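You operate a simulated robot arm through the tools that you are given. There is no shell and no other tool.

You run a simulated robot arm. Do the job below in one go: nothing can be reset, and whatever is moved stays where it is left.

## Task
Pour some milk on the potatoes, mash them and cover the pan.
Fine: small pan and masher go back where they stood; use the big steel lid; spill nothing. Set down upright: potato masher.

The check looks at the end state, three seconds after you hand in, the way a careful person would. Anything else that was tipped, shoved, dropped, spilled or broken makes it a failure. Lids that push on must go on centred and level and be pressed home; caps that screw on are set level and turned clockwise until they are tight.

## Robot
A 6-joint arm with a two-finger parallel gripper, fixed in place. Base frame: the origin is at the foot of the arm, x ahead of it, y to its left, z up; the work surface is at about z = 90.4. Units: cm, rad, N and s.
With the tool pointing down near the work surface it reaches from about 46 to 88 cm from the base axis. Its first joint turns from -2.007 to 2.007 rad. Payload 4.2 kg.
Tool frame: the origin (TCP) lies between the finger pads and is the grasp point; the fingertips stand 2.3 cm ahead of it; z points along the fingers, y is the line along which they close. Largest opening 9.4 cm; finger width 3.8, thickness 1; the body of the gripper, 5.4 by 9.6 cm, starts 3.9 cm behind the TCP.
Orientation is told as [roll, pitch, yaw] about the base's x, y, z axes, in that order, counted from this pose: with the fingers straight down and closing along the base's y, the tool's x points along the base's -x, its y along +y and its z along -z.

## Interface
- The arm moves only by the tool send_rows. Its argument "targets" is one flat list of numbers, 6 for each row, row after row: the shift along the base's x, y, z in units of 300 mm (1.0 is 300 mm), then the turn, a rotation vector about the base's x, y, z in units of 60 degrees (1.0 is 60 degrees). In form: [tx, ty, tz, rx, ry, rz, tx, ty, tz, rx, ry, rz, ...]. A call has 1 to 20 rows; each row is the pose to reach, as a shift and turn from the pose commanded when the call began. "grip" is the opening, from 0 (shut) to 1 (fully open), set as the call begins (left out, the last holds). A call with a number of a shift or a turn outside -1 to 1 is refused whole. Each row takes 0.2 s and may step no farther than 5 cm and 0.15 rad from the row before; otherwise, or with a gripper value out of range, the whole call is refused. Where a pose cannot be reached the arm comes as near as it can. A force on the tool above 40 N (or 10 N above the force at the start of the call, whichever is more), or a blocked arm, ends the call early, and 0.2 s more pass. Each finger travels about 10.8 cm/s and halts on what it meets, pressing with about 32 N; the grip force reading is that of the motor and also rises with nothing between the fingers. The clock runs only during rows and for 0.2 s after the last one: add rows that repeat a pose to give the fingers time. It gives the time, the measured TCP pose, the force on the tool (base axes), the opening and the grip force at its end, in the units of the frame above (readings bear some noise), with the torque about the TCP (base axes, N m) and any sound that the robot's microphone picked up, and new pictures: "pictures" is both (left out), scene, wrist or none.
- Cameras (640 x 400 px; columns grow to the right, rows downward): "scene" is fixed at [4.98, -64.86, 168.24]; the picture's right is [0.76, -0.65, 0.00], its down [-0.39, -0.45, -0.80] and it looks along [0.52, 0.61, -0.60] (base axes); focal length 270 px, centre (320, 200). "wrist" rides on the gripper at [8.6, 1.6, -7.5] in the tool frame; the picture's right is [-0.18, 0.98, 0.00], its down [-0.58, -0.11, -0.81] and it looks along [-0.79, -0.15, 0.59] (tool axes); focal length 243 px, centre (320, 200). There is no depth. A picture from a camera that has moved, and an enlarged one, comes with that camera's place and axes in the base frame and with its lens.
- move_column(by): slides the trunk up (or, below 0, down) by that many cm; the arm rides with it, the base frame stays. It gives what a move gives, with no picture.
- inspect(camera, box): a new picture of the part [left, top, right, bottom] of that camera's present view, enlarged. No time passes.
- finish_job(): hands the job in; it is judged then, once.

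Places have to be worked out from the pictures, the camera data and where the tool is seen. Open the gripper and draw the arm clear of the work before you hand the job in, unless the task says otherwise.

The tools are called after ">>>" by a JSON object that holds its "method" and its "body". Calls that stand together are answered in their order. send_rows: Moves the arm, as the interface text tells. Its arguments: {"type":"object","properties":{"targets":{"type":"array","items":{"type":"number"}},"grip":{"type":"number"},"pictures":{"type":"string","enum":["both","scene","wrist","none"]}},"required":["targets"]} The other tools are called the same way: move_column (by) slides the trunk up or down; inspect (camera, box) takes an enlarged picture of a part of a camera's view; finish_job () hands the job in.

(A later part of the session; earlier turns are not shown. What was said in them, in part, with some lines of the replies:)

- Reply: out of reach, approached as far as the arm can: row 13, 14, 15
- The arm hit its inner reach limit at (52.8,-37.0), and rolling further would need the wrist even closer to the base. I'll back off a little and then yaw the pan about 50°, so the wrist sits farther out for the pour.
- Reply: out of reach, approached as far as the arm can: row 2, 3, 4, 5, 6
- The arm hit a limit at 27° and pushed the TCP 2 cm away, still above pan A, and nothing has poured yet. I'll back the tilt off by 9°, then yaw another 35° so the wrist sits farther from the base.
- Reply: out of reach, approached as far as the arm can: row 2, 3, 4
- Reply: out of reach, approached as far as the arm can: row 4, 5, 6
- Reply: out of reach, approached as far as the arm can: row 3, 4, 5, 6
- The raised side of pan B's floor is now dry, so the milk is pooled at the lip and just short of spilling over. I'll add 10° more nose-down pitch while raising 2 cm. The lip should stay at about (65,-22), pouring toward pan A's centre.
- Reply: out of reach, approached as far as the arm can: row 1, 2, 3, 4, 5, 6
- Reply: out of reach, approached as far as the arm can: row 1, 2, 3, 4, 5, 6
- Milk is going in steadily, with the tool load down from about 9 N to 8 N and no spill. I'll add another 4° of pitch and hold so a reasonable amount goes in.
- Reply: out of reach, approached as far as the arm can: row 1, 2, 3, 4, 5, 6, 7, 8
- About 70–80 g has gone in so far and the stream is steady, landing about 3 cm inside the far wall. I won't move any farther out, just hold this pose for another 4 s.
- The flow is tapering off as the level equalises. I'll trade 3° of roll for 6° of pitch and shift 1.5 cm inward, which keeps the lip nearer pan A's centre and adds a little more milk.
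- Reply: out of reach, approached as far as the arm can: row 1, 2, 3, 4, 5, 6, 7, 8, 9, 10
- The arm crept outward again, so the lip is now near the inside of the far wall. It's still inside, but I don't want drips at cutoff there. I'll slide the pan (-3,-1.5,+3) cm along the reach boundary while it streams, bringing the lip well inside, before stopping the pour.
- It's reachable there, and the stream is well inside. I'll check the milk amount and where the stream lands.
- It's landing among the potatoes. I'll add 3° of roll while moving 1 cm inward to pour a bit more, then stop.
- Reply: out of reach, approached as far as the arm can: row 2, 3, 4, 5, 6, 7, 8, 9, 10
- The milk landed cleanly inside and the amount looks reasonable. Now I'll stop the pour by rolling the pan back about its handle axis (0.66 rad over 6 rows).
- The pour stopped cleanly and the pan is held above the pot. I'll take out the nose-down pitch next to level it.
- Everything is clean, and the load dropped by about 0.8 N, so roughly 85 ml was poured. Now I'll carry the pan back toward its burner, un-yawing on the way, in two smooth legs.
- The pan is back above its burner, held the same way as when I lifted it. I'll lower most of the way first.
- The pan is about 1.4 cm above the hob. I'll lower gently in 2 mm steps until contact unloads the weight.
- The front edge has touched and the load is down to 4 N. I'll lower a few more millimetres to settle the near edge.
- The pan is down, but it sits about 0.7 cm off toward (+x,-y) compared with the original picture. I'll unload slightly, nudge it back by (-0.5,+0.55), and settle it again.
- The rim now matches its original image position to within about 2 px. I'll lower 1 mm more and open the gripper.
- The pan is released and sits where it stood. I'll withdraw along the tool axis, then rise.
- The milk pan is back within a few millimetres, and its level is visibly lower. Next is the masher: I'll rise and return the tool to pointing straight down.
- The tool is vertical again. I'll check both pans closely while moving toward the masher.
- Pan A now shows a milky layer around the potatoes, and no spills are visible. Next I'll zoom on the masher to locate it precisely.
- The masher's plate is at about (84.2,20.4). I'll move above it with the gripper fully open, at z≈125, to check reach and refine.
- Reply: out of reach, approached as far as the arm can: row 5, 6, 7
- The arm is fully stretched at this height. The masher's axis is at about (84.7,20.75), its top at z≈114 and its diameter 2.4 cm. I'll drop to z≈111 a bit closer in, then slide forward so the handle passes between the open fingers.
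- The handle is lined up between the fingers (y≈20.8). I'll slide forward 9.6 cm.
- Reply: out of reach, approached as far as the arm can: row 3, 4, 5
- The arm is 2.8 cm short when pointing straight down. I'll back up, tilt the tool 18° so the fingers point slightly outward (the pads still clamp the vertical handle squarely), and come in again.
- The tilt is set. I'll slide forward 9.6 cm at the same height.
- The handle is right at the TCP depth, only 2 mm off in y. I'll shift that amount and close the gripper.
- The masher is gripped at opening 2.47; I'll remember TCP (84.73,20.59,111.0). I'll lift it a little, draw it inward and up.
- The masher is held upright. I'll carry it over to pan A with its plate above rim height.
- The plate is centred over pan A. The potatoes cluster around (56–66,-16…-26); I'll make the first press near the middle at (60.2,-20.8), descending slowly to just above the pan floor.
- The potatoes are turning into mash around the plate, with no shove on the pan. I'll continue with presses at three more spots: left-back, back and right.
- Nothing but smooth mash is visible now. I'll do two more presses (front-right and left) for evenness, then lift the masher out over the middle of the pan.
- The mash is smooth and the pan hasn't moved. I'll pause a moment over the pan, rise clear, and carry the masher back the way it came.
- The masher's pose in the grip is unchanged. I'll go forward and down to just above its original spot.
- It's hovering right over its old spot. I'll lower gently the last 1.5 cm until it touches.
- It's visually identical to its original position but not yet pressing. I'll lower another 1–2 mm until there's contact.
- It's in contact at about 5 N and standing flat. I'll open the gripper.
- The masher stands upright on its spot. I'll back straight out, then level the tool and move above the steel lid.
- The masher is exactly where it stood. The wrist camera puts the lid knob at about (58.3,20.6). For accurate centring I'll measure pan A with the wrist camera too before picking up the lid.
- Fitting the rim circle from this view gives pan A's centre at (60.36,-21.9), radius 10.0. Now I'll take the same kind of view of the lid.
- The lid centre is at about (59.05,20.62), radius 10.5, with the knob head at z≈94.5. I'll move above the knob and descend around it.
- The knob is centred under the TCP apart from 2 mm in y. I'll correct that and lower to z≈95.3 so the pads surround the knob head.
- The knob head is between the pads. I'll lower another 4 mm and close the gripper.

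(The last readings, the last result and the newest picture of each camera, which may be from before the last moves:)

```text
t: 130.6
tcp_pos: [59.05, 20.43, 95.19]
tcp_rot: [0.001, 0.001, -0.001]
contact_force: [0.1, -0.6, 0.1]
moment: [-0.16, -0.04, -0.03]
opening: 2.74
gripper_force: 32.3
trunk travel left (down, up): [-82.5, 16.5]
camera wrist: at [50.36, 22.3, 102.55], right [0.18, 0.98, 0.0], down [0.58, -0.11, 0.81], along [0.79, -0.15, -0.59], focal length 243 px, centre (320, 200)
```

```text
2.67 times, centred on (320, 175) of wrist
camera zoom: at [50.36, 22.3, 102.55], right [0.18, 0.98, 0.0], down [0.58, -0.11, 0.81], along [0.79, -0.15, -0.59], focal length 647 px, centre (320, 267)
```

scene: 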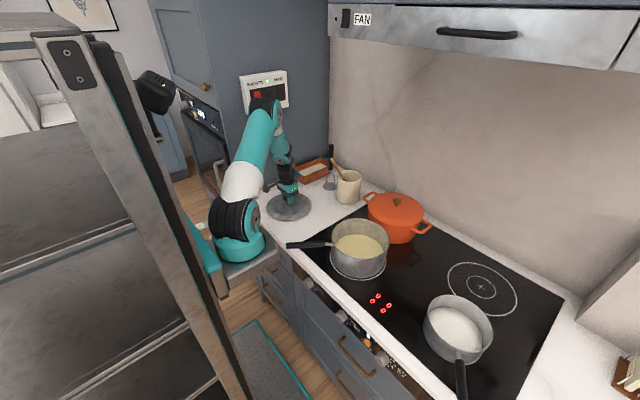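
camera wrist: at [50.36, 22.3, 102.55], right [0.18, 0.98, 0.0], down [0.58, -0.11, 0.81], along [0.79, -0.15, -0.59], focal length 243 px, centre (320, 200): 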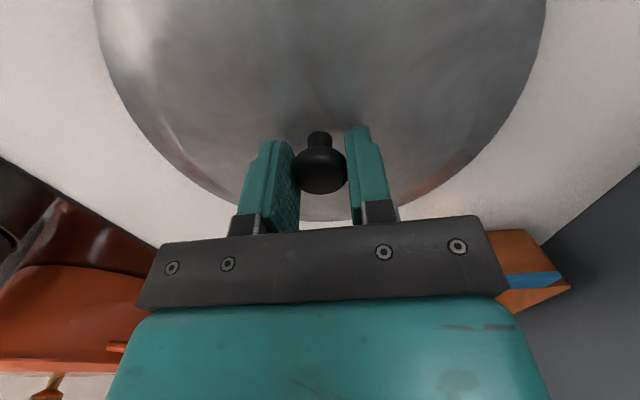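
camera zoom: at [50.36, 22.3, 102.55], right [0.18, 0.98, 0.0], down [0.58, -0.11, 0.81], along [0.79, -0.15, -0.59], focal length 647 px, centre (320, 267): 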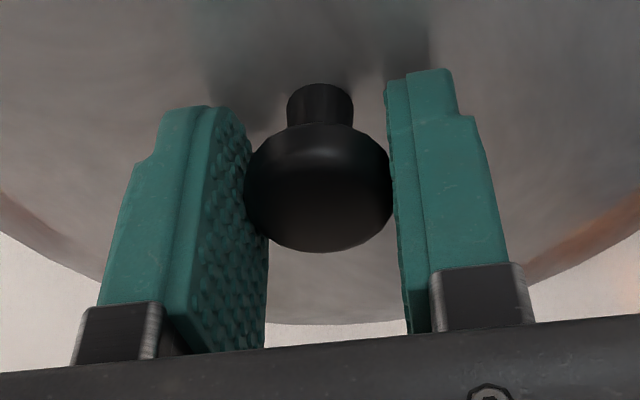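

The knob is gripped (opening 2.74). I'll lift slowly and check that the lid hangs level.

>>> {"method": "send_rows", "body": {"targets": [0, 0, 0.01, 0, 0, 0, 0, 0, 0.03, 0, 0, 0, 0, 0, 0.07, 0, 0, 0, 0, 0, 0.12, 0, 0, 0, 0, 0, 0.18, 0, 0, 0, 0, 0, 0.25, 0, 0, 0, 0, 0, 0.32, 0, 0, 0, 0, 0, 0.38, 0, 0, 0, 0, 0, 0.42, 0, 0, 0, 0, 0, 0.43, 0, 0, 0]}}

>>> {"method": "inspect", "body": {"camera": "scene", "box": [230, 130, 390, 230]}}

>>> {"method": "inspect", "body": {"camera": "wrist", "box": [80, 0, 560, 300]}}

```text
t: 132.8
tcp_pos: [58.95, 20.54, 107.91]
tcp_rot: [0.001, 0.002, 0.002]
contact_force: [0.1, -0.1, -3.0]
moment: [0.01, -0.03, -0.01]
opening: 2.73
gripper_force: 31.6
trunk travel left (down, up): [-82.5, 16.5]
camera wrist: at [50.33, 22.28, 115.46], right [0.18, 0.98, 0.0], down [0.58, -0.11, 0.81], along [0.79, -0.15, -0.59], focal length 243 px, centre (320, 200)
```

scene: 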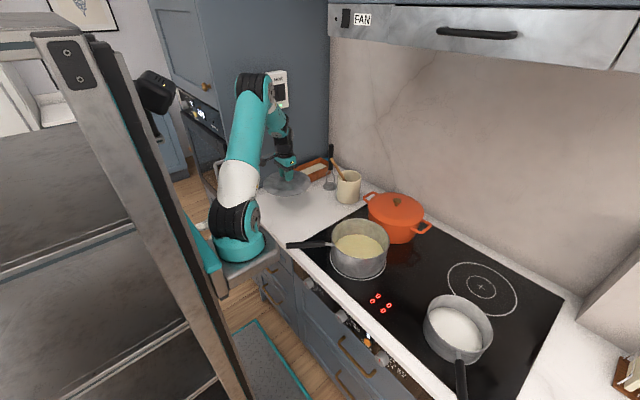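
wrist: 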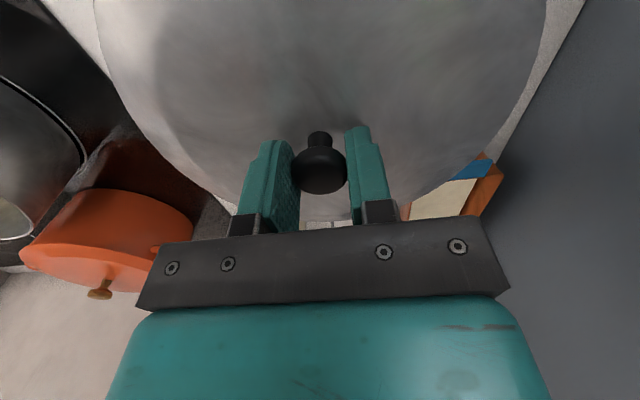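

```text
4.00 times, centred on (310, 180) of scene
camera zoom: at [4.98, -64.86, 168.24], right [0.76, -0.65, 0.0], down [-0.39, -0.45, -0.8], along [0.52, 0.61, -0.6], focal length 1078 px, centre (360, 280)
```

zoom: 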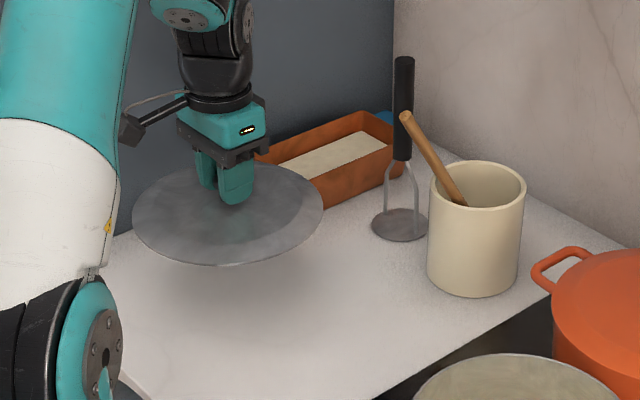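

```text
1.33 times, centred on (320, 150) of wrist
camera zoom: at [50.33, 22.28, 115.46], right [0.18, 0.98, 0.0], down [0.58, -0.11, 0.81], along [0.79, -0.15, -0.59], focal length 324 px, centre (320, 267)
```

zoom: 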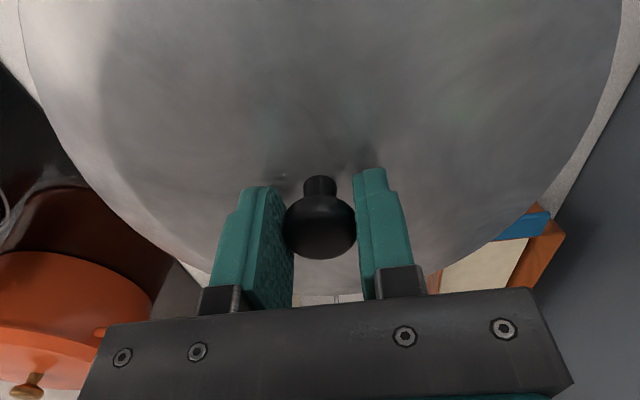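

The lid hangs level (3 N). I'll carry it to pan A, keeping clear of the spoon in the crock by swinging slightly inward.

>>> {"method": "send_rows", "body": {"targets": [-0.04, -0.06, 0.04, 0, 0, 0, -0.09, -0.16, 0.08, 0, 0, 0, -0.13, -0.28, 0.12, 0, 0, 0, -0.132, -0.4, 0.137, 0, 0, 0, -0.132, -0.52, 0.137, 0, 0, 0, -0.132, -0.64, 0.137, 0, 0, 0, -0.132, -0.76, 0.137, 0, 0, 0, -0.132, -0.87, 0.137, 0, 0, 0, -0.132, -0.967, 0.137, 0, 0, 0], "pictures": "none"}}

>>> {"method": "send_rows", "body": {"targets": [0.04, -0.1, 0, 0, 0, 0, 0.08, -0.2, 0, 0, 0, 0, 0.12, -0.3, 0, 0, 0, 0, 0.15, -0.38, 0, 0, 0, 0, 0.17, -0.42, 0, 0, 0, 0, 0.177, -0.447, 0, 0, 0, 0]}}

>>> {"method": "inspect", "body": {"camera": "scene", "box": [280, 170, 440, 270]}}

```text
t: 134.8
tcp_pos: [55.14, -8.54, 112.06]
tcp_rot: [0.001, 0.001, -0.001]
contact_force: [0.0, 0.2, -2.4]
moment: [-0.01, -0.03, 0.0]
opening: 2.74
gripper_force: 32.6
trunk travel left (down, up): [-82.5, 16.5]
```

```text
t: 136.2
tcp_pos: [60.3, -21.94, 112.14]
tcp_rot: [0.001, 0.001, 0.0]
contact_force: [-0.1, 0.6, -2.9]
moment: [0.0, -0.01, 0.0]
opening: 2.75
gripper_force: 32.0
trunk travel left (down, up): [-82.5, 16.5]
camera wrist: at [51.74, -20.19, 119.6], right [0.18, 0.98, 0.0], down [0.58, -0.11, 0.81], along [0.79, -0.15, -0.59], focal length 243 px, centre (320, 200)
```

scene: 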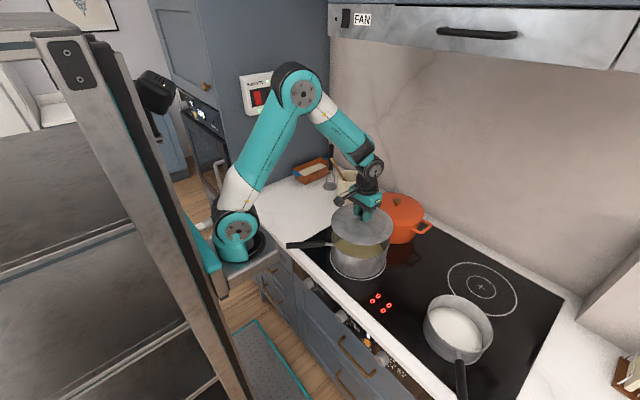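
wrist: 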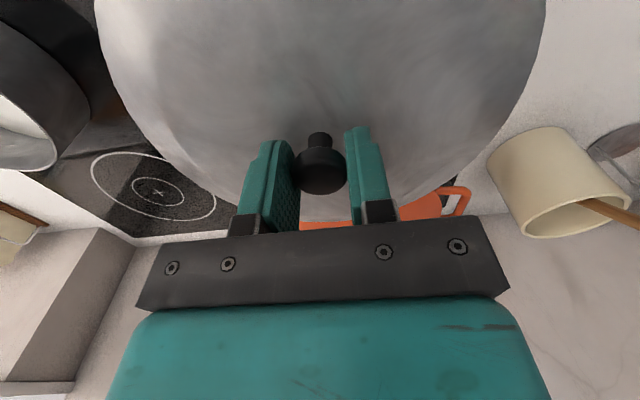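

```text
4.00 times, centred on (360, 220) of scene
camera zoom: at [4.98, -64.86, 168.24], right [0.76, -0.65, 0.0], down [-0.39, -0.45, -0.8], along [0.52, 0.61, -0.6], focal length 1078 px, centre (160, 120)
```

zoom: 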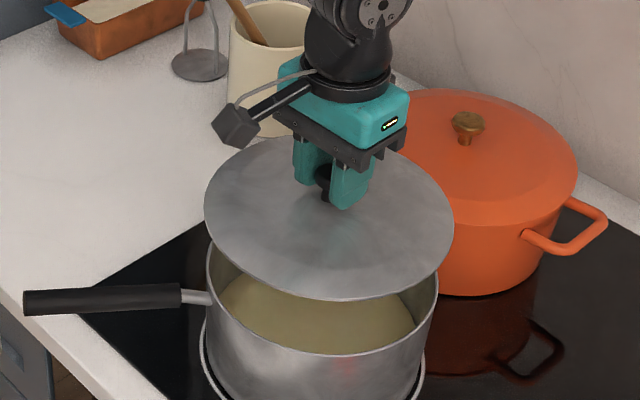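

The lid is centred over the pan in the picture. I'll lower to about 1 cm above the rim and check the alignment.

>>> {"method": "send_rows", "body": {"targets": [0, 0, -0.04, 0, 0, 0, 0, 0, -0.09, 0, 0, 0, 0, 0, -0.14, 0, 0, 0, 0, 0, -0.172, 0, 0, 0]}}

>>> {"method": "inspect", "body": {"camera": "scene", "box": [310, 195, 410, 257]}}

>>> {"method": "inspect", "body": {"camera": "wrist", "box": [80, 0, 560, 300]}}

```text
t: 137.2
tcp_pos: [60.43, -21.89, 106.77]
tcp_rot: [0.002, 0.0, 0.0]
contact_force: [-0.2, -0.3, -3.0]
moment: [-0.01, 0.0, 0.01]
opening: 2.74
gripper_force: 32.4
trunk travel left (down, up): [-82.5, 16.5]
camera wrist: at [51.71, -20.14, 114.33], right [0.18, 0.98, 0.0], down [0.58, -0.11, 0.81], along [0.79, -0.15, -0.59], focal length 243 px, centre (320, 200)
```

scene: 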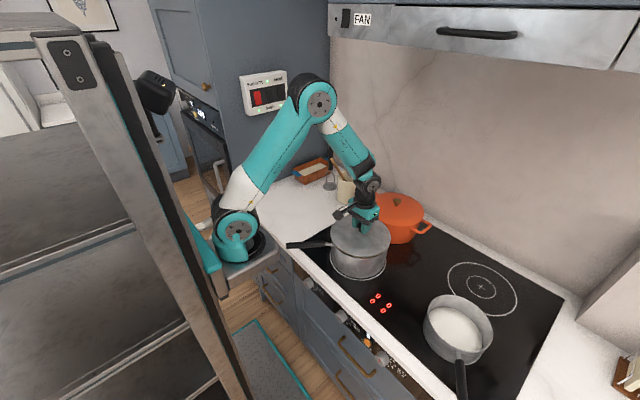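
wrist: 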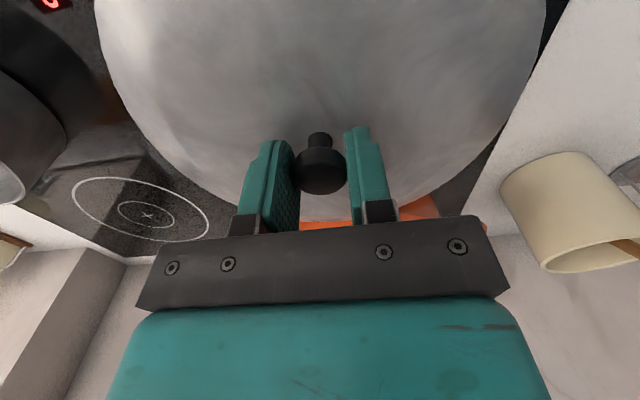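

```text
6.40 times, centred on (360, 226) of scene
camera zoom: at [4.98, -64.86, 168.24], right [0.76, -0.65, 0.0], down [-0.39, -0.45, -0.8], along [0.52, 0.61, -0.6], focal length 1725 px, centre (64, 34)
```

zoom: 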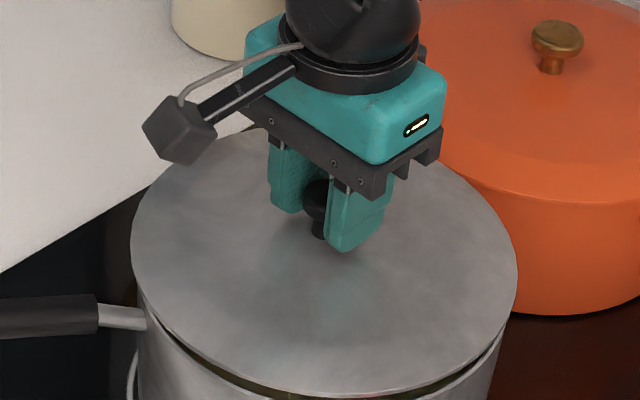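

```text
1.33 times, centred on (320, 150) of wrist
camera zoom: at [51.71, -20.14, 114.33], right [0.18, 0.98, 0.0], down [0.58, -0.11, 0.81], along [0.79, -0.15, -0.59], focal length 324 px, centre (320, 267)
```

zoom: 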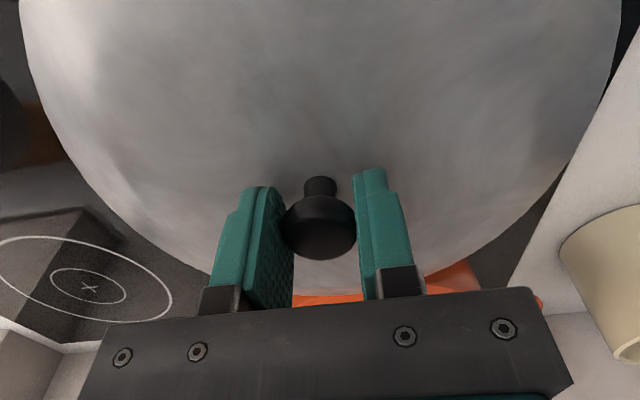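

The lid is about a centimetre above the rim. I'll zoom lower to compare the lid's edge with the pan's rim all around.

>>> {"method": "inspect", "body": {"camera": "scene", "box": [310, 215, 410, 277]}}

>>> {"method": "inspect", "body": {"camera": "scene", "box": [325, 235, 395, 279]}}

```text
6.40 times, centred on (360, 246) of scene
camera zoom: at [4.98, -64.86, 168.24], right [0.76, -0.65, 0.0], down [-0.39, -0.45, -0.8], along [0.52, 0.61, -0.6], focal length 1725 px, centre (64, -94)
```

zoom: 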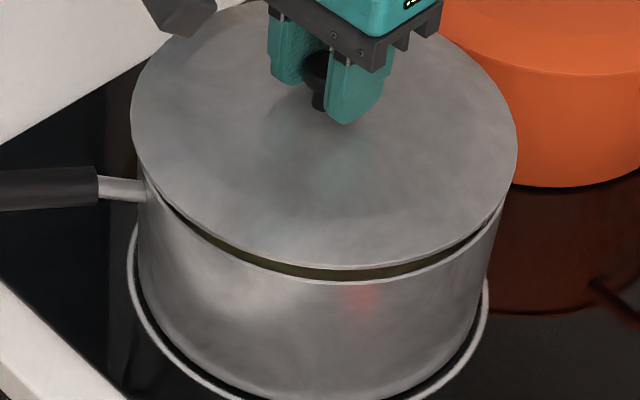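

```text
9.09 times, centred on (360, 257) of scene
camera zoom: at [4.98, -64.86, 168.24], right [0.76, -0.65, 0.0], down [-0.39, -0.45, -0.8], along [0.52, 0.61, -0.6], focal length 2451 px, centre (-44, -318)
```

zoom: 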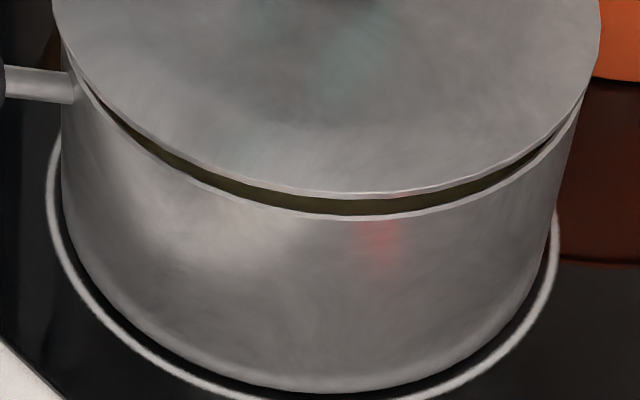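

The gap is symmetric left to right, and the lid overhangs evenly. I'll lower slowly until it touches the rim.

>>> {"method": "send_rows", "body": {"targets": [0, 0, -0.008, 0, 0, 0, 0, 0, -0.016, 0, 0, 0, 0, 0, -0.022, 0, 0, 0, 0, 0, -0.027, 0, 0, 0]}}

>>> {"method": "inspect", "body": {"camera": "scene", "box": [325, 235, 395, 279]}}

```text
t: 138.2
tcp_pos: [60.33, -21.95, 106.19]
tcp_rot: [0.002, 0.002, 0.0]
contact_force: [-0.3, -0.3, -2.3]
moment: [0.01, -0.01, 0.0]
opening: 2.72
gripper_force: 31.9
trunk travel left (down, up): [-82.5, 16.5]
camera wrist: at [51.68, -20.13, 113.57], right [0.18, 0.98, 0.0], down [0.58, -0.11, 0.81], along [0.79, -0.15, -0.59], focal length 243 px, centre (320, 200)
```

scene: 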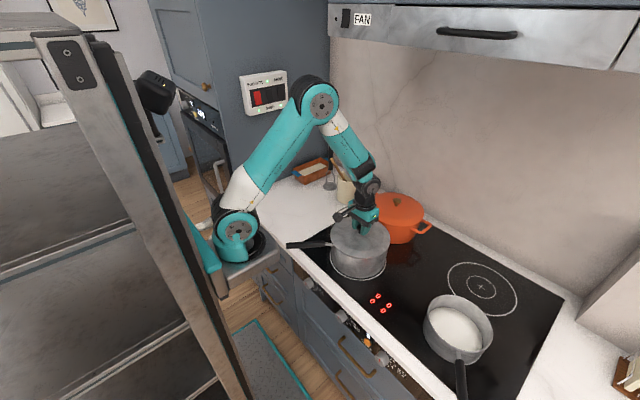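
wrist: 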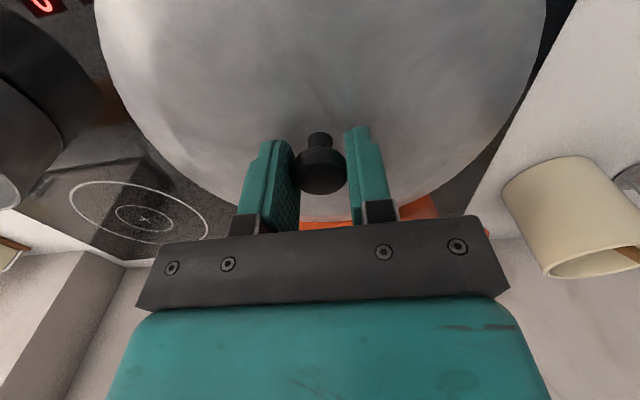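

```text
9.09 times, centred on (360, 257) of scene
camera zoom: at [4.98, -64.86, 168.24], right [0.76, -0.65, 0.0], down [-0.39, -0.45, -0.8], along [0.52, 0.61, -0.6], focal length 2451 px, centre (-44, -318)
```

zoom: 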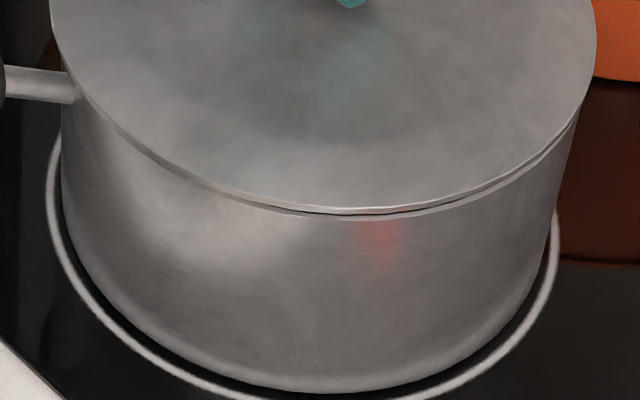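

It's nearly touching and looks evenly centred. I'll keep lowering in 1 mm steps and watch for contact force.

>>> {"method": "send_rows", "body": {"targets": [0, 0, -0.004, 0, 0, 0, 0, 0, -0.008, 0, 0, 0, 0, 0, -0.012, 0, 0, 0, 0, 0, -0.015, 0, 0, 0]}}

>>> {"method": "inspect", "body": {"camera": "scene", "box": [325, 235, 395, 279]}}

```text
t: 139.2
tcp_pos: [60.42, -22.03, 105.73]
tcp_rot: [0.001, 0.001, 0.0]
contact_force: [2.1, -2.6, 5.0]
moment: [0.41, 0.38, 0.06]
opening: 2.75
gripper_force: 31.8
trunk travel left (down, up): [-82.5, 16.5]
camera wrist: at [51.72, -20.18, 113.16], right [0.18, 0.98, 0.0], down [0.58, -0.11, 0.81], along [0.79, -0.15, -0.59], focal length 243 px, centre (320, 200)
```

scene: 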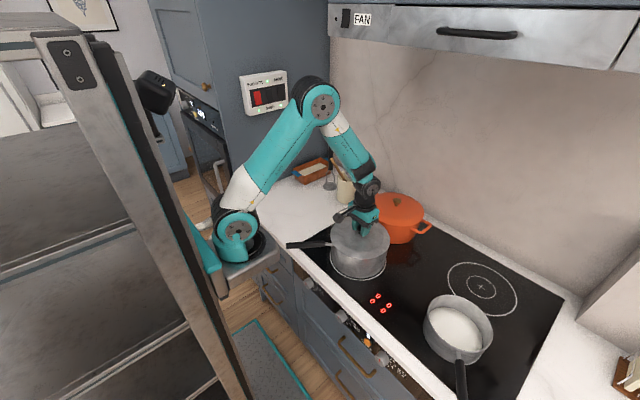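
wrist: 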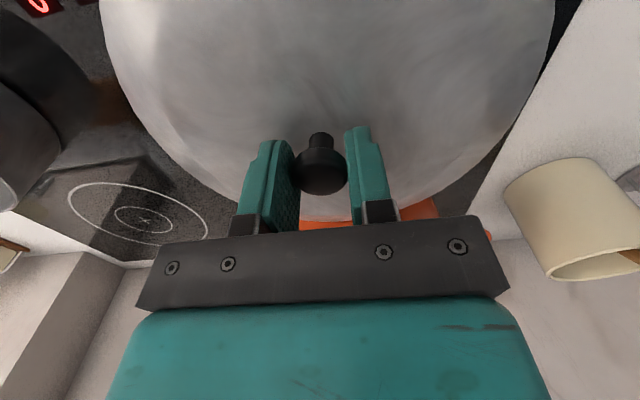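

```text
9.09 times, centred on (360, 257) of scene
camera zoom: at [4.98, -64.86, 168.24], right [0.76, -0.65, 0.0], down [-0.39, -0.45, -0.8], along [0.52, 0.61, -0.6], focal length 2451 px, centre (-44, -318)
```

zoom: 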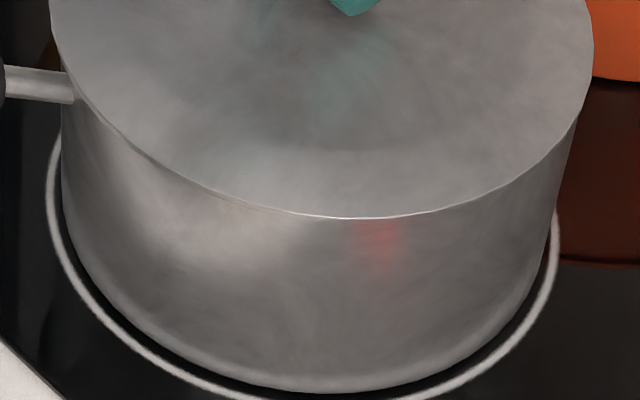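

The lid has touched the rim, with first contact on the handle side (net ≈8 N, slightly off-centre). I'll ease down another 1.5 mm to see whether it seats evenly.

>>> {"method": "send_rows", "body": {"targets": [0, 0, -0.003, 0, 0, 0, 0, 0, -0.005, 0, 0, 0, 0, 0, -0.005, 0, 0, 0], "pictures": "scene"}}

>>> {"method": "inspect", "body": {"camera": "scene", "box": [310, 205, 410, 267]}}

>>> {"method": "inspect", "body": {"camera": "wrist", "box": [80, 0, 560, 300]}}

```text
t: 140.0
tcp_pos: [60.4, -22.0, 105.55]
tcp_rot: [-0.001, -0.002, 0.0]
contact_force: [5.6, -4.4, 19.2]
moment: [0.18, 0.39, -0.07]
opening: 2.76
gripper_force: 32.4
trunk travel left (down, up): [-82.5, 16.5]
```

scene: 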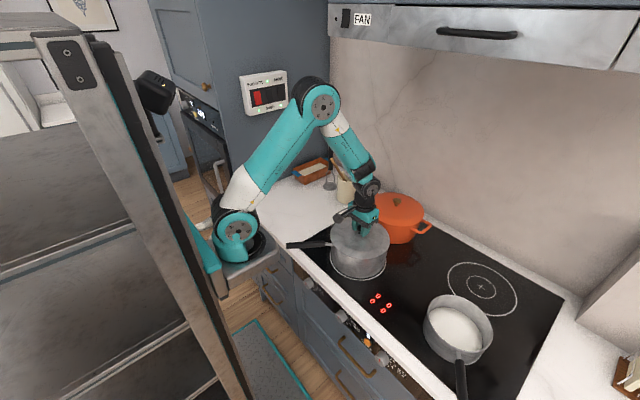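

```text
6.40 times, centred on (360, 236) of scene
camera zoom: at [4.98, -64.86, 168.24], right [0.76, -0.65, 0.0], down [-0.39, -0.45, -0.8], along [0.52, 0.61, -0.6], focal length 1725 px, centre (64, -30)
```

zoom: 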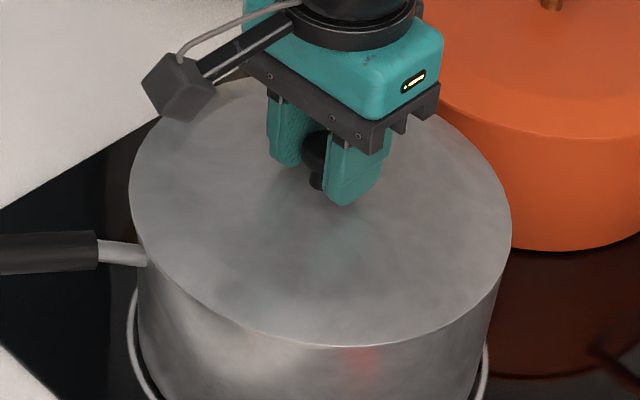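

```text
1.33 times, centred on (320, 150) of wrist
camera zoom: at [51.73, -20.13, 113.02], right [0.18, 0.98, 0.0], down [0.58, -0.11, 0.81], along [0.79, -0.15, -0.59], focal length 324 px, centre (320, 267)
```

zoom: 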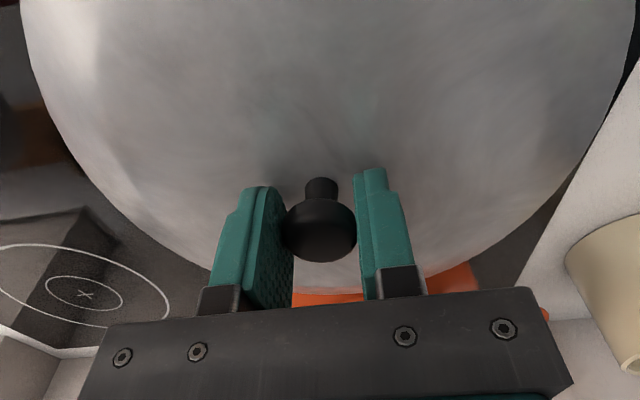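

The pressing force is now 19 N, with the rim nudging the lid toward (+x,-y), so it isn't perfectly centred. I'll ease up slightly and shift 2 mm that way while watching the side force.

>>> {"method": "send_rows", "body": {"targets": [0, 0, 0.004, 0, 0, 0, 0.004, -0.003, 0.004, 0, 0, 0, 0.007, -0.006, 0.004, 0, 0, 0, 0.007, -0.006, 0.002, 0, 0, 0], "pictures": "scene"}}

>>> {"method": "inspect", "body": {"camera": "scene", "box": [310, 205, 410, 267]}}

```text
t: 141.0
tcp_pos: [60.42, -22.09, 105.47]
tcp_rot: [0.002, 0.001, 0.002]
contact_force: [1.0, -0.5, -3.0]
moment: [-0.03, -0.01, 0.01]
opening: 2.76
gripper_force: 32.2
trunk travel left (down, up): [-82.5, 16.5]
```

scene: 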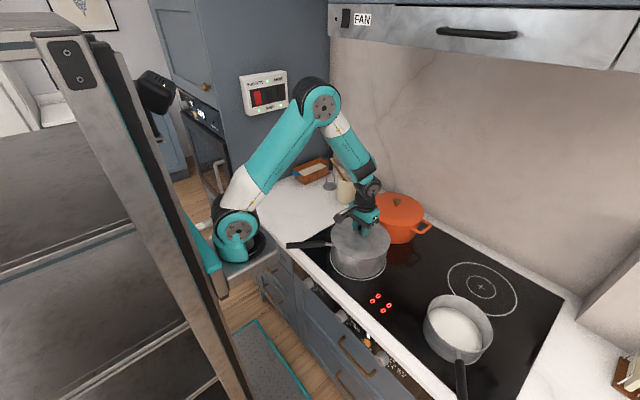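

```text
6.40 times, centred on (360, 236) of scene
camera zoom: at [4.98, -64.86, 168.24], right [0.76, -0.65, 0.0], down [-0.39, -0.45, -0.8], along [0.52, 0.61, -0.6], focal length 1725 px, centre (64, -30)
```

zoom: 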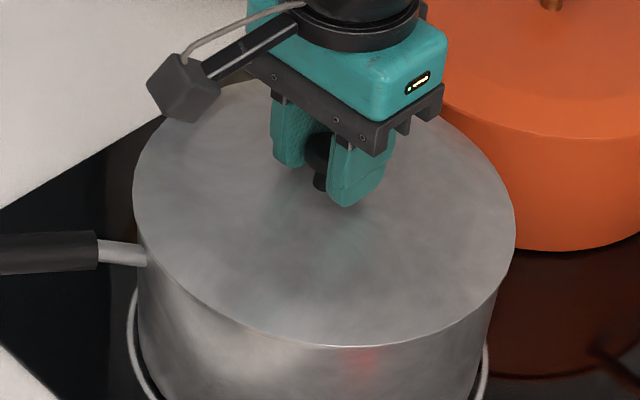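

After the shift the contact vanished at an even lower height, so the lid's inner lip has cleared the rim. I'll keep lowering gently.

>>> {"method": "send_rows", "body": {"targets": [0, 0, -0.004, 0, 0, 0, 0, 0, -0.008, 0, 0, 0, 0, 0, -0.012, 0, 0, 0], "pictures": "scene"}}

>>> {"method": "inspect", "body": {"camera": "scene", "box": [310, 205, 410, 267]}}

```text
t: 141.8
tcp_pos: [60.41, -22.02, 105.22]
tcp_rot: [0.001, 0.0, 0.001]
contact_force: [-3.5, -0.8, 7.9]
moment: [-0.18, -0.9, -0.04]
opening: 2.74
gripper_force: 31.6
trunk travel left (down, up): [-82.5, 16.5]
```

scene: 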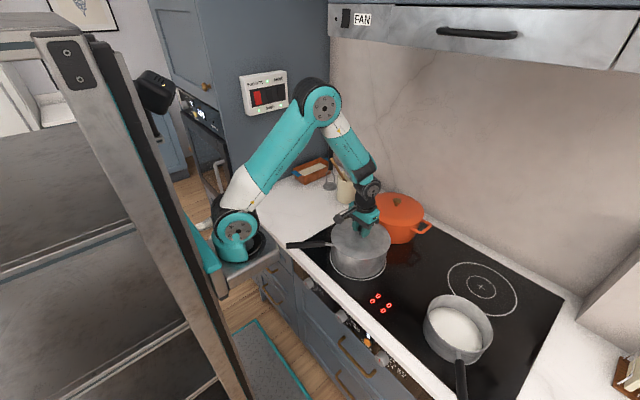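

```text
6.40 times, centred on (360, 236) of scene
camera zoom: at [4.98, -64.86, 168.24], right [0.76, -0.65, 0.0], down [-0.39, -0.45, -0.8], along [0.52, 0.61, -0.6], focal length 1725 px, centre (64, -30)
```

zoom: 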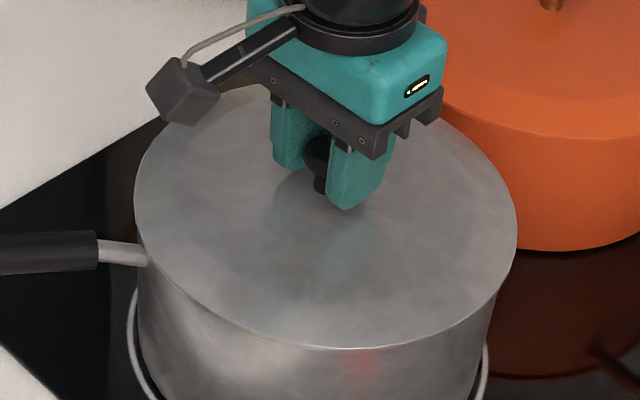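

Now the contact is on the +x side (side force −3.5 N in x), so I overshot slightly. I'll raise 1 mm, shift back 1 mm in x, and lower again.

>>> {"method": "send_rows", "body": {"targets": [0, 0, 0.006, 0, 0, 0, -0.004, 0, 0.006, 0, 0, 0, -0.004, 0, 0.002, 0, 0, 0, -0.004, 0, -0.002, 0, 0, 0, -0.004, 0, -0.004, 0, 0, 0], "pictures": "none"}}

```text
t: 143.0
tcp_pos: [60.35, -22.09, 105.14]
tcp_rot: [0.002, 0.0, -0.001]
contact_force: [-2.5, 1.0, 17.6]
moment: [-0.06, 0.22, -0.06]
opening: 2.73
gripper_force: 31.7
trunk travel left (down, up): [-82.5, 16.5]
```

The contact is now balanced around the centre with about 20 N of press, which suggests it's seated. I'll check the picture for level and flushness.

>>> {"method": "inspect", "body": {"camera": "scene", "box": [310, 205, 410, 267]}}

>>> {"method": "inspect", "body": {"camera": "scene", "box": [325, 235, 395, 279]}}

>>> {"method": "inspect", "body": {"camera": "wrist", "box": [80, 0, 560, 300]}}

```text
6.40 times, centred on (360, 236) of scene
camera zoom: at [4.98, -64.86, 168.24], right [0.76, -0.65, 0.0], down [-0.39, -0.45, -0.8], along [0.52, 0.61, -0.6], focal length 1725 px, centre (64, -30)
```

zoom: 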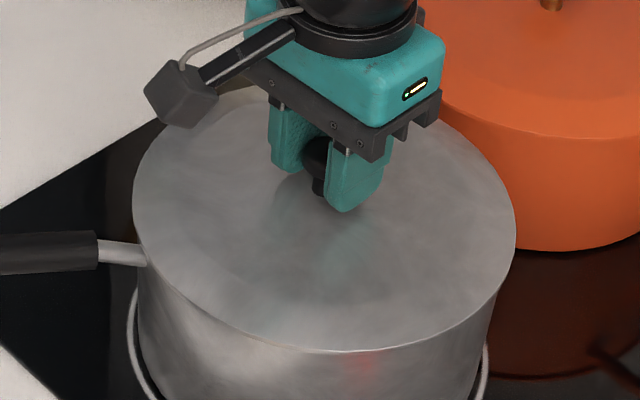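

```text
9.09 times, centred on (360, 257) of scene
camera zoom: at [4.98, -64.86, 168.24], right [0.76, -0.65, 0.0], down [-0.39, -0.45, -0.8], along [0.52, 0.61, -0.6], focal length 2451 px, centre (-44, -318)
```

zoom: 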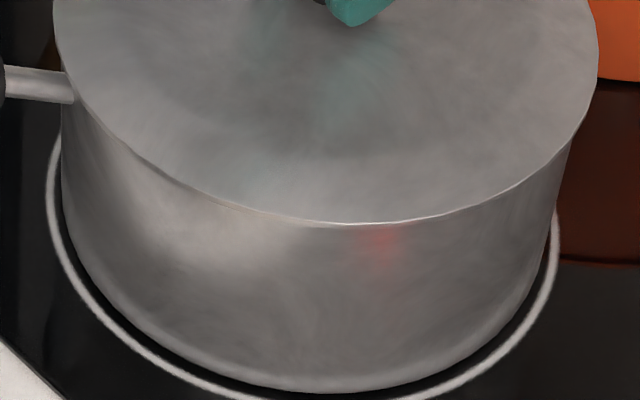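

```text
1.33 times, centred on (320, 150) of wrist
camera zoom: at [51.74, -20.29, 112.66], right [0.18, 0.98, 0.0], down [0.58, -0.11, 0.81], along [0.79, -0.15, -0.59], focal length 324 px, centre (320, 267)
```

zoom: 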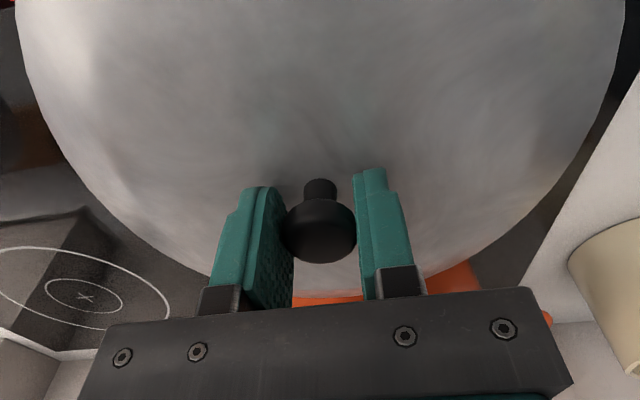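

The lid edge now covers the rim evenly all around. I'll press slightly more (0.5 mm) to make sure it's home, then relax.

>>> {"method": "send_rows", "body": {"targets": [0, 0, -0.0015, 0, 0, 0, 0, 0, -0.003, 0, 0, 0, 0, 0, -0.003, 0, 0, 0], "pictures": "none"}}

```text
t: 143.8
tcp_pos: [60.41, -22.0, 104.99]
tcp_rot: [-0.001, -0.002, -0.001]
contact_force: [0.3, -1.0, 23.1]
moment: [-0.18, -0.08, -0.02]
opening: 2.75
gripper_force: 31.7
trunk travel left (down, up): [-82.5, 16.5]
```

It's evenly loaded at 23 N with almost no side force or moment, so the lid is home. I'll relax the press and open the gripper.

>>> {"method": "send_rows", "body": {"targets": [0, 0, 0.003, 0, 0, 0, 0, 0, 0.006, 0, 0, 0], "pictures": "none"}}

>>> {"method": "send_rows", "body": {"targets": [0, 0, 0, 0, 0, 0, 0, 0, 0, 0, 0, 0, 0, 0, 0, 0, 0, 0], "grip": 0.7}}

>>> {"method": "inspect", "body": {"camera": "scene", "box": [310, 205, 410, 267]}}

```text
t: 144.4
tcp_pos: [60.22, -22.01, 105.08]
tcp_rot: [0.003, 0.001, 0.0]
contact_force: [1.4, -0.5, 0.6]
moment: [-0.14, -0.36, -0.05]
opening: 2.73
gripper_force: 31.9
trunk travel left (down, up): [-82.5, 16.5]
```

```text
t: 145.2
tcp_pos: [60.35, -22.14, 105.2]
tcp_rot: [0.002, 0.003, 0.0]
contact_force: [-0.7, -0.2, -0.3]
moment: [0.0, -0.02, -0.02]
opening: 6.61
gripper_force: 0.1
trunk travel left (down, up): [-82.5, 16.5]
camera wrist: at [51.78, -20.3, 112.65], right [0.18, 0.98, 0.0], down [0.58, -0.11, 0.81], along [0.79, -0.15, -0.59], focal length 243 px, centre (320, 200)
```

scene: 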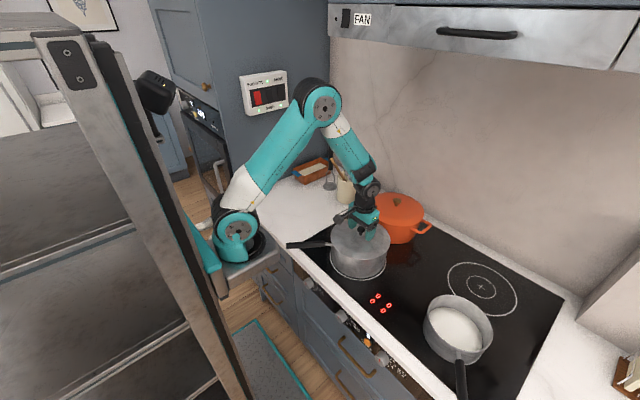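
wrist: 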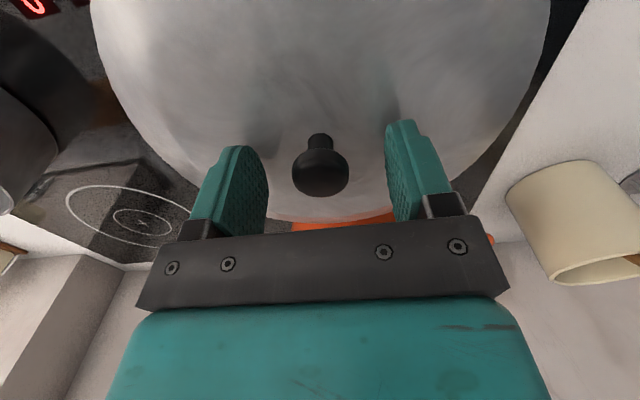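

```text
6.40 times, centred on (360, 236) of scene
camera zoom: at [4.98, -64.86, 168.24], right [0.76, -0.65, 0.0], down [-0.39, -0.45, -0.8], along [0.52, 0.61, -0.6], focal length 1725 px, centre (64, -30)
```

zoom: 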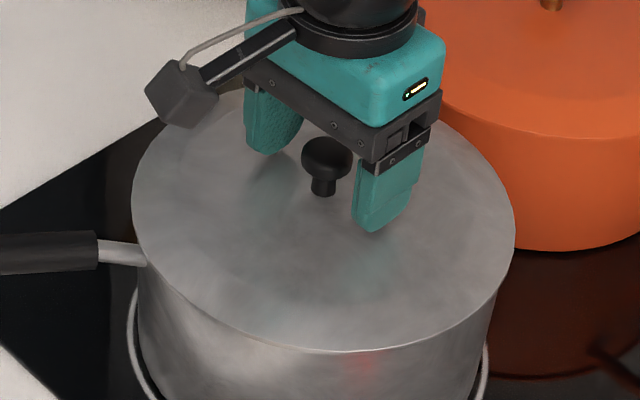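

Released. I'll rise straight up and inspect the lid's seating.

>>> {"method": "send_rows", "body": {"targets": [0, 0, 0.05, 0, 0, 0, 0, 0, 0.13, 0, 0, 0, 0, 0, 0.24, 0, 0, 0, 0, 0, 0.36, 0, 0, 0, -0.1, 0, 0.48, 0, 0, 0, -0.22, 0, 0.58, 0, 0, 0, -0.33, 0, 0.64, 0, 0, 0]}}

>>> {"method": "inspect", "body": {"camera": "wrist", "box": [200, 0, 456, 160]}}

>>> {"method": "inspect", "body": {"camera": "scene", "box": [310, 205, 410, 267]}}

>>> {"method": "inspect", "body": {"camera": "scene", "box": [325, 220, 395, 264]}}

```text
t: 146.8
tcp_pos: [50.54, -22.18, 124.42]
tcp_rot: [0.003, 0.002, 0.001]
contact_force: [0.9, -0.1, 0.2]
moment: [0.03, 0.04, 0.01]
opening: 6.59
gripper_force: 0.1
trunk travel left (down, up): [-82.5, 16.5]
camera wrist: at [41.89, -20.36, 131.8], right [0.18, 0.98, 0.0], down [0.58, -0.11, 0.81], along [0.79, -0.15, -0.59], focal length 243 px, centre (320, 200)
```

scene: 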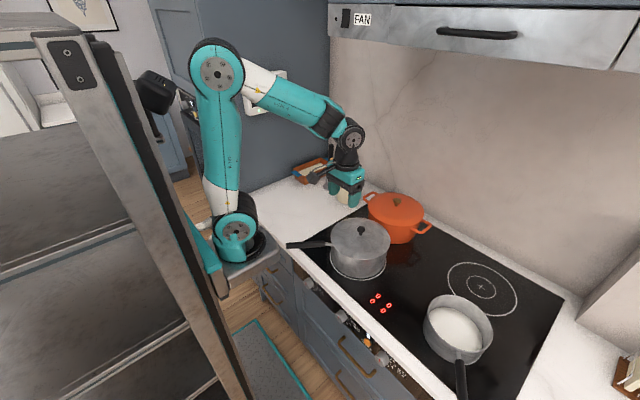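
wrist: 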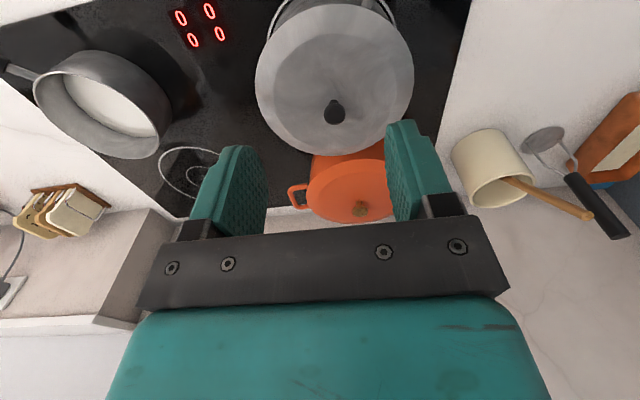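

```text
2.50 times, centred on (328, 80) of wrist
camera zoom: at [41.89, -20.36, 131.8], right [0.18, 0.98, 0.0], down [0.58, -0.11, 0.81], along [0.79, -0.15, -0.59], focal length 606 px, centre (300, 500)
```

zoom: 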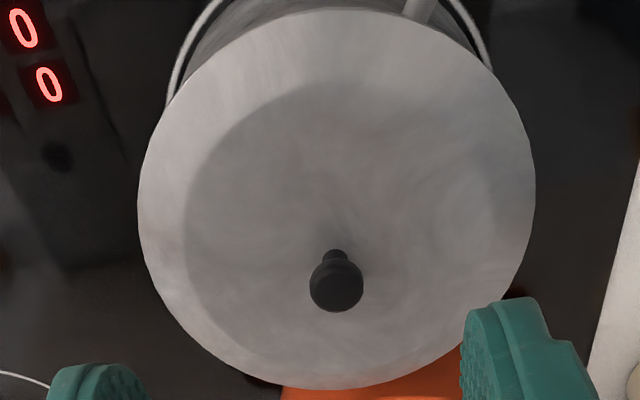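

```text
6.40 times, centred on (360, 236) of scene
camera zoom: at [4.98, -64.86, 168.24], right [0.76, -0.65, 0.0], down [-0.39, -0.45, -0.8], along [0.52, 0.61, -0.6], focal length 1725 px, centre (64, -30)
```

zoom: 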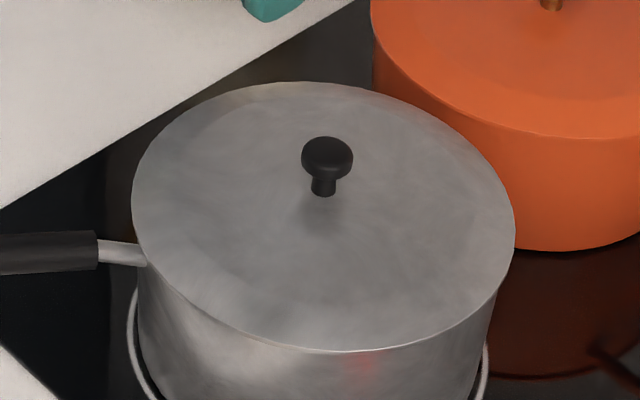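

```text
9.09 times, centred on (360, 242) of scene
camera zoom: at [4.98, -64.86, 168.24], right [0.76, -0.65, 0.0], down [-0.39, -0.45, -0.8], along [0.52, 0.61, -0.6], focal length 2451 px, centre (-44, -182)
```

zoom: 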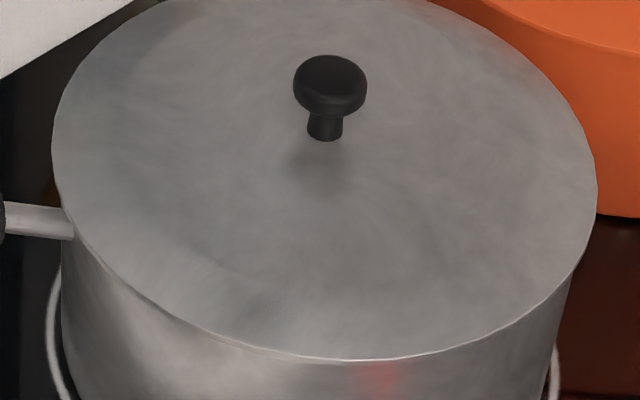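

The lid fits the pan's circle within about 1 mm and is level. I'll check the rest of the scene for drips or displaced items.

>>> {"method": "inspect", "body": {"camera": "scene", "box": [360, 180, 520, 280]}}

>>> {"method": "inspect", "body": {"camera": "scene", "box": [400, 250, 640, 400]}}

>>> {"method": "inspect", "body": {"camera": "scene", "box": [240, 130, 400, 230]}}

>>> {"method": "inspect", "body": {"camera": "wrist", "box": [0, 0, 256, 160]}}

```text
4.00 times, centred on (440, 230) of scene
camera zoom: at [4.98, -64.86, 168.24], right [0.76, -0.65, 0.0], down [-0.39, -0.45, -0.8], along [0.52, 0.61, -0.6], focal length 1078 px, centre (-160, 80)
```

zoom: 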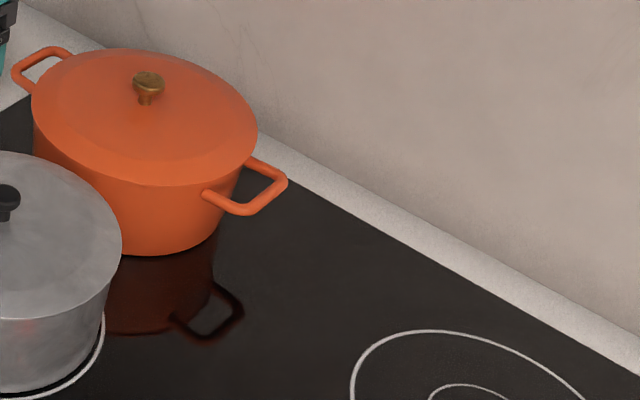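

```text
2.67 times, centred on (520, 325) of scene
camera zoom: at [4.98, -64.86, 168.24], right [0.76, -0.65, 0.0], down [-0.39, -0.45, -0.8], along [0.52, 0.61, -0.6], focal length 719 px, centre (-213, -133)
```

zoom: 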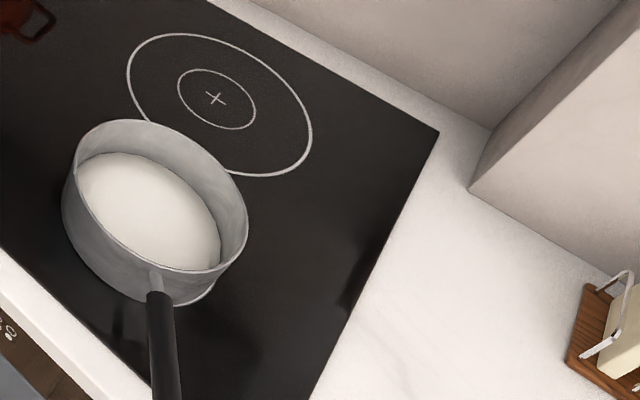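

```text
4.00 times, centred on (320, 180) of scene
camera zoom: at [4.98, -64.86, 168.24], right [0.76, -0.65, 0.0], down [-0.39, -0.45, -0.8], along [0.52, 0.61, -0.6], focal length 1078 px, centre (320, 280)
```

zoom: 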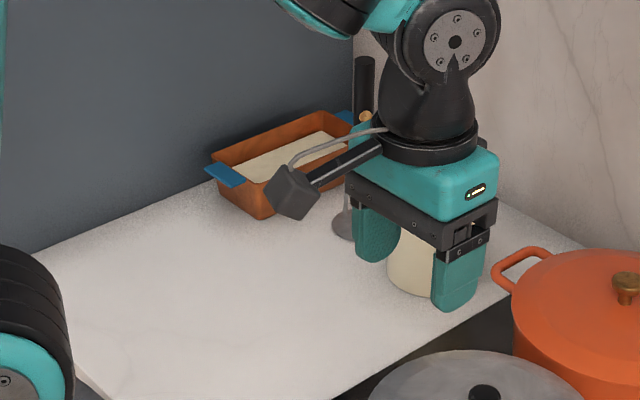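

```text
2.50 times, centred on (128, 80) of wrist
camera zoom: at [41.89, -20.36, 131.8], right [0.18, 0.98, 0.0], down [0.58, -0.11, 0.81], along [0.79, -0.15, -0.59], focal length 606 px, centre (800, 500)
```

zoom: 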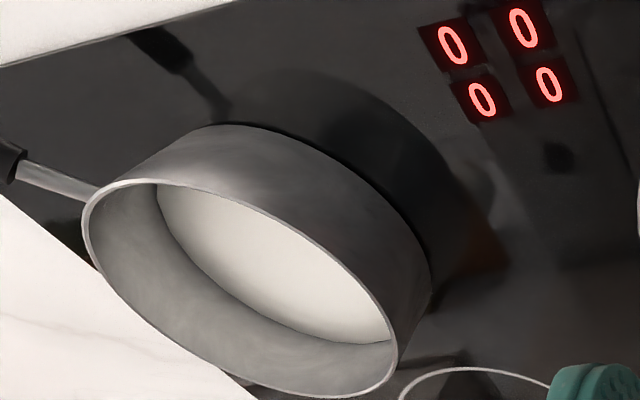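

All clean: no drips, the pot is untouched, the masher is upright and the small pan is on its burner. I'll raise the arm clear of the work with the gripper open.

>>> {"method": "send_rows", "body": {"targets": [0, 0.04, 0.12, 0, 0, 0, 0.02, 0.1, 0.26, 0, 0, 0, 0.04, 0.18, 0.4, 0, 0, 0, 0.06, 0.28, 0.52, 0, 0, 0, 0.08, 0.38, 0.62, 0, 0, 0, 0.1, 0.46, 0.66, 0, 0, 0, 0.1, 0.46, 0.66, 0, 0, 0], "grip": 1}}

>>> {"method": "inspect", "body": {"camera": "scene", "box": [240, 130, 440, 255]}}

>>> {"method": "inspect", "body": {"camera": "scene", "box": [280, 200, 520, 350]}}

```text
t: 148.4
tcp_pos: [53.37, -8.31, 144.29]
tcp_rot: [0.0, 0.002, -0.001]
contact_force: [-0.1, 0.3, -0.2]
moment: [-0.01, -0.02, -0.02]
opening: 9.39
gripper_force: 0.0
trunk travel left (down, up): [-82.5, 16.5]
camera wrist: at [44.79, -6.45, 151.65], right [0.18, 0.98, 0.0], down [0.58, -0.11, 0.81], along [0.79, -0.15, -0.59], focal length 243 px, centre (320, 200)
```

scene: 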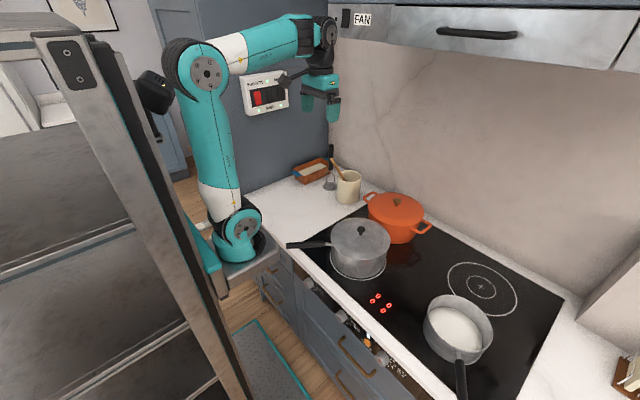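
wrist: 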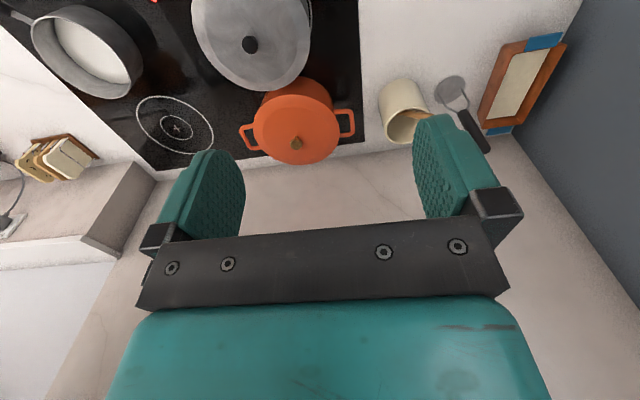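

```text
3.20 times, centred on (340, 192) of scene
camera zoom: at [4.98, -64.86, 168.24], right [0.76, -0.65, 0.0], down [-0.39, -0.45, -0.8], along [0.52, 0.61, -0.6], focal length 863 px, centre (256, 224)
```

zoom: 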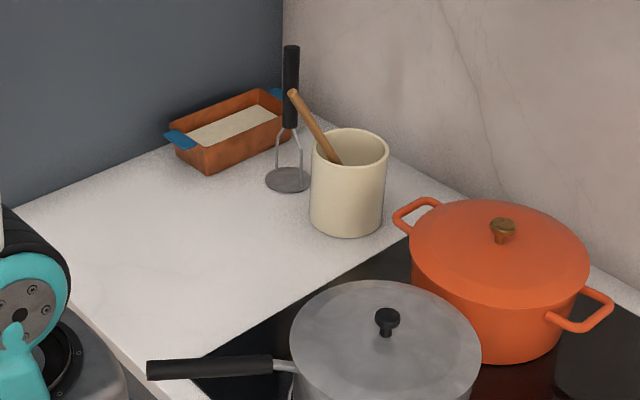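

```text
2.67 times, centred on (400, 275) of scene
camera zoom: at [4.98, -64.86, 168.24], right [0.76, -0.65, 0.0], down [-0.39, -0.45, -0.8], along [0.52, 0.61, -0.6], focal length 719 px, centre (107, 0)
```

zoom: 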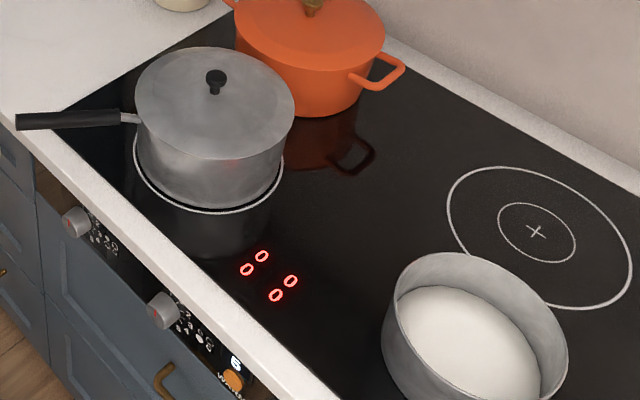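

Everything is in place. Milk is in with the potatoes, they are mashed, and the big steel lid is seated and level on the pan. The small pan is back on its burner, the masher stands upright on its spot, nothing is spilled, and the arm is clear with the gripper open. I'm handing the job in.

>>> {"method": "finish_job", "body": {}}

```text
The job is handed in.
```

I poured some milk on the potatoes, mashed them and covered the pan with the big steel lid. The job is handed in, and I have not seen the check's result.

- **Milk:** about 85 ml went into the pan, judged from the drop in weight on the gripper. The pictures show no spills.
- **Mash:** six presses left a smooth surface with no potato pieces visible.
- **Lid:** it sits centred on the pan to about 1 mm and level, and I pressed it home. It caught on the rim twice on the way down, so I shifted it a few millimetres before it seated.
- **Small pan:** it is back on its burner, about 4 mm from where it stood, with its handle turned about 3°. On my first grip it tilted up a little on the burner; I set it down and regripped before carrying it.
- **Masher:** it stands upright and looks the same as before in the pictures.

The orange pot, crock and dish look untouched, and the arm is clear of the work with the gripper open.
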